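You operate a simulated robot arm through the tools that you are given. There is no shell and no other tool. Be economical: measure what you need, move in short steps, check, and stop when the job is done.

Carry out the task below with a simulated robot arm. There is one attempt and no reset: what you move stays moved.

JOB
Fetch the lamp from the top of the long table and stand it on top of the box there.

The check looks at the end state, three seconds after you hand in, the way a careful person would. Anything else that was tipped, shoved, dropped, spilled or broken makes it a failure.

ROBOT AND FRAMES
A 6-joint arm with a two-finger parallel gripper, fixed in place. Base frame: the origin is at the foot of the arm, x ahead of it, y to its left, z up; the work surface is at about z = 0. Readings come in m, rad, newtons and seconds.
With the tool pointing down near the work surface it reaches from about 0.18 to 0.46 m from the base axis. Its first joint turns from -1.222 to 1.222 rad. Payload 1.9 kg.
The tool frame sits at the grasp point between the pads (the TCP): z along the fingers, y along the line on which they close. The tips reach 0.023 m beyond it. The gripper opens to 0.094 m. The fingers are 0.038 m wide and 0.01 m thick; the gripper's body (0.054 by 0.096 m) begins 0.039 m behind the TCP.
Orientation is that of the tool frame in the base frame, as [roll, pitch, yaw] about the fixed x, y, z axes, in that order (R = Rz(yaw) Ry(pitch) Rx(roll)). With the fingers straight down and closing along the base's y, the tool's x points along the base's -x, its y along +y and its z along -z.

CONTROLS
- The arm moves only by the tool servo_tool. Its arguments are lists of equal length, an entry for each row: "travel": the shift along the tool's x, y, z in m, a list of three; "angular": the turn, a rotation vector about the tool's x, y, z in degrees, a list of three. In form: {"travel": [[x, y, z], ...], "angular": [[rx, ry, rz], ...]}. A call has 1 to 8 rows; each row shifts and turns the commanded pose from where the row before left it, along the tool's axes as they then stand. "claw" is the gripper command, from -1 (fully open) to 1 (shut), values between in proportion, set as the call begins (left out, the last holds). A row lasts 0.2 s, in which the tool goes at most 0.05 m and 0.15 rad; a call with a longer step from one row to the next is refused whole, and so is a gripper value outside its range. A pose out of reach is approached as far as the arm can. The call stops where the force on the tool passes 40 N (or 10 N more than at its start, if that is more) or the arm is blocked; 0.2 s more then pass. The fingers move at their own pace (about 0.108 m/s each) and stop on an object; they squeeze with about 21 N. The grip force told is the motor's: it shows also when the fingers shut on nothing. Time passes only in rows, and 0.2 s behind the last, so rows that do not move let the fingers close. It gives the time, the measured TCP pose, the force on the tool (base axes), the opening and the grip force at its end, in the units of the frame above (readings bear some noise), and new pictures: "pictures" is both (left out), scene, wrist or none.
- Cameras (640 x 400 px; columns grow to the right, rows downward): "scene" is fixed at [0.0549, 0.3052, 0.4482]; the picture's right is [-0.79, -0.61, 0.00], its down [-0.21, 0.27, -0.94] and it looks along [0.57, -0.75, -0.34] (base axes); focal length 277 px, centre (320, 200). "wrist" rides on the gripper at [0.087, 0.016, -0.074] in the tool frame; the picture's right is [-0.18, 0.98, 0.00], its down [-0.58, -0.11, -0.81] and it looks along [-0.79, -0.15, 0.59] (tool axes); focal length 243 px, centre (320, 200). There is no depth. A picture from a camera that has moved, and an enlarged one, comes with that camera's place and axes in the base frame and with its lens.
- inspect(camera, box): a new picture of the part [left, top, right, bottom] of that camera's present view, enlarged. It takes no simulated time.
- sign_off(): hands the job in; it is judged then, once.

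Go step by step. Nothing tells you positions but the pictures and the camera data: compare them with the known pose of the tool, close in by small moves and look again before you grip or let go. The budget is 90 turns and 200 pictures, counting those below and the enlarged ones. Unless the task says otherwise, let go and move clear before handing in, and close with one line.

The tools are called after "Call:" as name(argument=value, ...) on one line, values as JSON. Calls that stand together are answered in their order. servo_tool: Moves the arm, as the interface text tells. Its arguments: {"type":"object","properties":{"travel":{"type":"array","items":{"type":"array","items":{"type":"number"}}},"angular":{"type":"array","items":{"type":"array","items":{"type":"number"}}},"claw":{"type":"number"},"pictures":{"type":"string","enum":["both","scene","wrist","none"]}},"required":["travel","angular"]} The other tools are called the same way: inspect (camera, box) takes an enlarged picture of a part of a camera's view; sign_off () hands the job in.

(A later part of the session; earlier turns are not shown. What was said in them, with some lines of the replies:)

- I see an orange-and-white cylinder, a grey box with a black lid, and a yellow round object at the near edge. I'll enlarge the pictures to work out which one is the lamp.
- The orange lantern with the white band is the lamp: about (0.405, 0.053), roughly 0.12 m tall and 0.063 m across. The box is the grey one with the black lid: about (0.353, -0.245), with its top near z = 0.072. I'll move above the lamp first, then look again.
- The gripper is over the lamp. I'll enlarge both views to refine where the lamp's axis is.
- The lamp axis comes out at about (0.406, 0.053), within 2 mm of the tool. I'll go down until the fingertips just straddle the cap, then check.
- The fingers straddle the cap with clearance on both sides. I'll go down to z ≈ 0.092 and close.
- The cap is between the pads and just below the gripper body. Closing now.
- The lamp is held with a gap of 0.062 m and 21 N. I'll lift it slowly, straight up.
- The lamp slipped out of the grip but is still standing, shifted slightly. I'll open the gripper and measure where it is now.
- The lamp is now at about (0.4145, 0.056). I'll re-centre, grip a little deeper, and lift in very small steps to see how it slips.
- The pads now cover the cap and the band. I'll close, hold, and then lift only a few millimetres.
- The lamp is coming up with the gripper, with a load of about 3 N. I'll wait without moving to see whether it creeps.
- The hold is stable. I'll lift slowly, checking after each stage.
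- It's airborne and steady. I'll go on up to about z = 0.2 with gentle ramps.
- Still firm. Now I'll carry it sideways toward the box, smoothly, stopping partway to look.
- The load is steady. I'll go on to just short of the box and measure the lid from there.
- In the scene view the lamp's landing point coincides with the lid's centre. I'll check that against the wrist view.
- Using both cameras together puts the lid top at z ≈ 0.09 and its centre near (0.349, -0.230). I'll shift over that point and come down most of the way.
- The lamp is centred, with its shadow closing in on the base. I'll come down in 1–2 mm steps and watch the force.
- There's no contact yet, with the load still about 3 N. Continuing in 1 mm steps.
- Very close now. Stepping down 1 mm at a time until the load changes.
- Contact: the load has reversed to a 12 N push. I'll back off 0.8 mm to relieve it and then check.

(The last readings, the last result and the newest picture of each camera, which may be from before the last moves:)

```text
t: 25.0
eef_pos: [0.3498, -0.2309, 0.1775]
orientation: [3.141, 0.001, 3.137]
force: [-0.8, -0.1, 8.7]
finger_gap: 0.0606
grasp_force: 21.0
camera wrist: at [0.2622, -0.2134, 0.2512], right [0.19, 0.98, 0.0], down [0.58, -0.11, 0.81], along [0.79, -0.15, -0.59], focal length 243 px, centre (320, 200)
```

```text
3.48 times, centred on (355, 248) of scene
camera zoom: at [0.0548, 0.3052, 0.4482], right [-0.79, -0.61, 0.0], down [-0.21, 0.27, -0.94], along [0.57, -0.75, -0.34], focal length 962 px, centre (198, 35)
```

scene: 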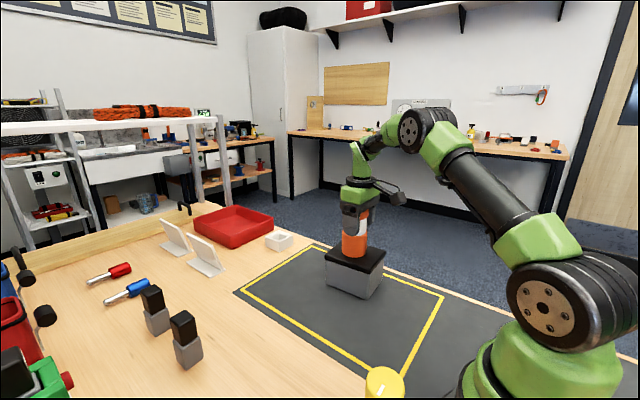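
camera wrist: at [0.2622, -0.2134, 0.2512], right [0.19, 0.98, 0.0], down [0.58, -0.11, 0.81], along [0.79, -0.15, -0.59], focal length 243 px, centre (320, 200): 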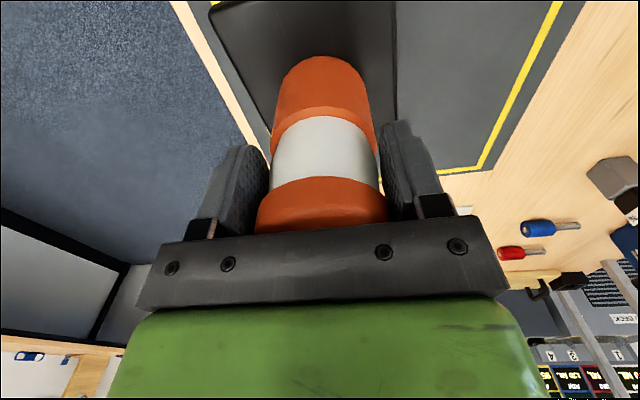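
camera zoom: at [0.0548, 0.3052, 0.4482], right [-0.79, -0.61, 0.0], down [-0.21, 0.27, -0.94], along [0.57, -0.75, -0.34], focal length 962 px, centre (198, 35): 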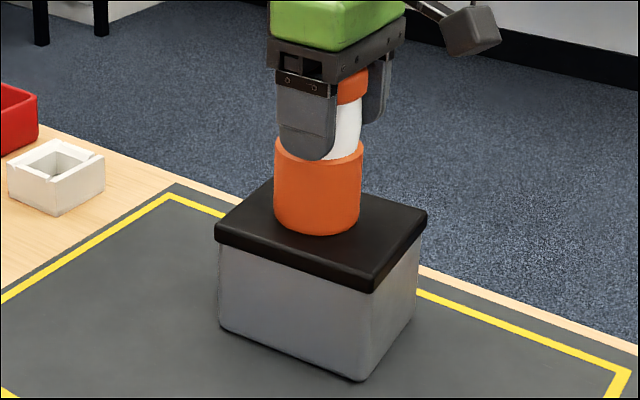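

It's seated upright on the lid. I'll relieve another 0.7 mm and then open.

Call:
servo_tool(travel=[[0, 0, -0.0007], [0, 0, 0]], angular=[[0, 0, 0], [0, 0, 0]], pictures="none")

Call:
servo_tool(travel=[[0, 0, 0], [0, 0, 0], [0, 0, 0]], angular=[[0, 0, 0], [0, 0, 0], [0, 0, 0]], claw=-1)

```text
t: 25.6
eef_pos: [0.3501, -0.2305, 0.1772]
orientation: [-3.14, 0.0, 3.137]
force: [1.1, -1.2, 0.3]
finger_gap: 0.0608
grasp_force: 21.3
```

```text
t: 26.4
eef_pos: [0.3501, -0.2302, 0.1772]
orientation: [-3.141, 0.0, 3.137]
force: [-0.5, -0.8, 0.7]
finger_gap: 0.0939
grasp_force: 0.0
camera wrist: at [0.2622, -0.2133, 0.2517], right [0.19, 0.98, 0.0], down [0.58, -0.11, 0.81], along [0.79, -0.15, -0.59], focal length 243 px, centre (320, 200)
```

scene: 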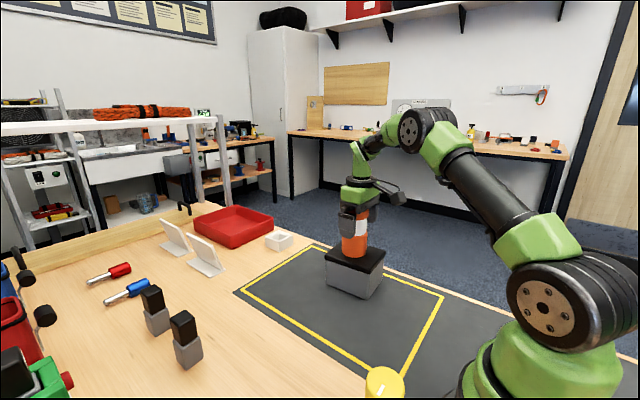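
wrist: 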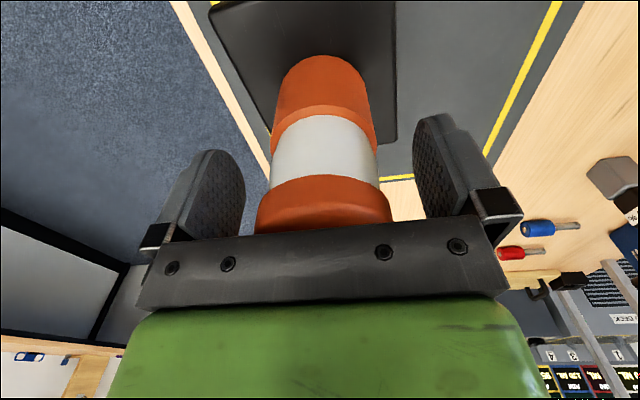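

The gripper is open and the lamp stands free. I'll go straight up to clear it.

Call:
servo_tool(travel=[[0, 0, -0.01], [0, 0, -0.02], [0, 0, -0.025], [0, 0, -0.03], [0, 0, -0.03], [0, 0, 0]], angular=[[0, 0, 0], [0, 0, 0], [0, 0, 0], [0, 0, 0], [0, 0, 0], [0, 0, 0]])

Call:
inspect(camera="scene", box=[310, 190, 400, 305])

```text
t: 27.8
eef_pos: [0.35, -0.2306, 0.2906]
orientation: [3.141, 0.002, 3.137]
force: [-1.4, -0.7, 0.2]
finger_gap: 0.094
grasp_force: 0.1
camera wrist: at [0.2625, -0.2142, 0.3644], right [0.19, 0.98, 0.0], down [0.58, -0.11, 0.81], along [0.79, -0.15, -0.59], focal length 243 px, centre (320, 200)
```

scene: 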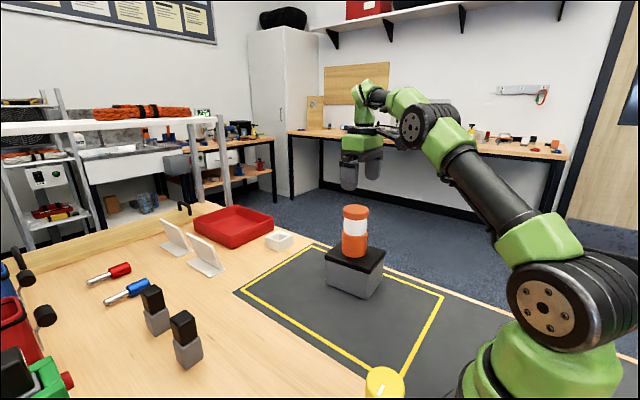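
wrist: 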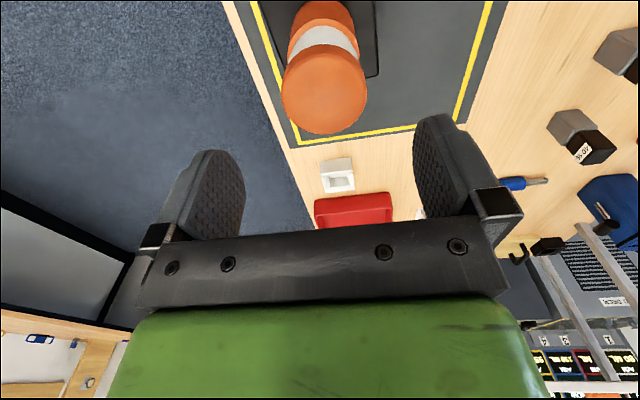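

```text
3.48 times, centred on (355, 248) of scene
camera zoom: at [0.0548, 0.3052, 0.4482], right [-0.79, -0.61, 0.0], down [-0.21, 0.27, -0.94], along [0.57, -0.75, -0.34], focal length 962 px, centre (198, 35)
```

zoom: 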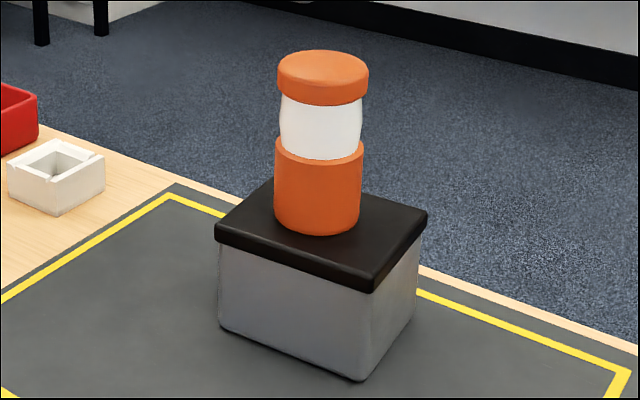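

The lamp stands upright in the middle of the box lid, the gripper is clear, and nothing else has moved. Handing in.

Call:
sign_off()

```text
The job is handed in.
```

The lamp is standing upright in the middle of the box lid with the gripper clear; it slipped from my first grip and shifted about 1 cm on the table but stayed standing, and nothing else was disturbed.
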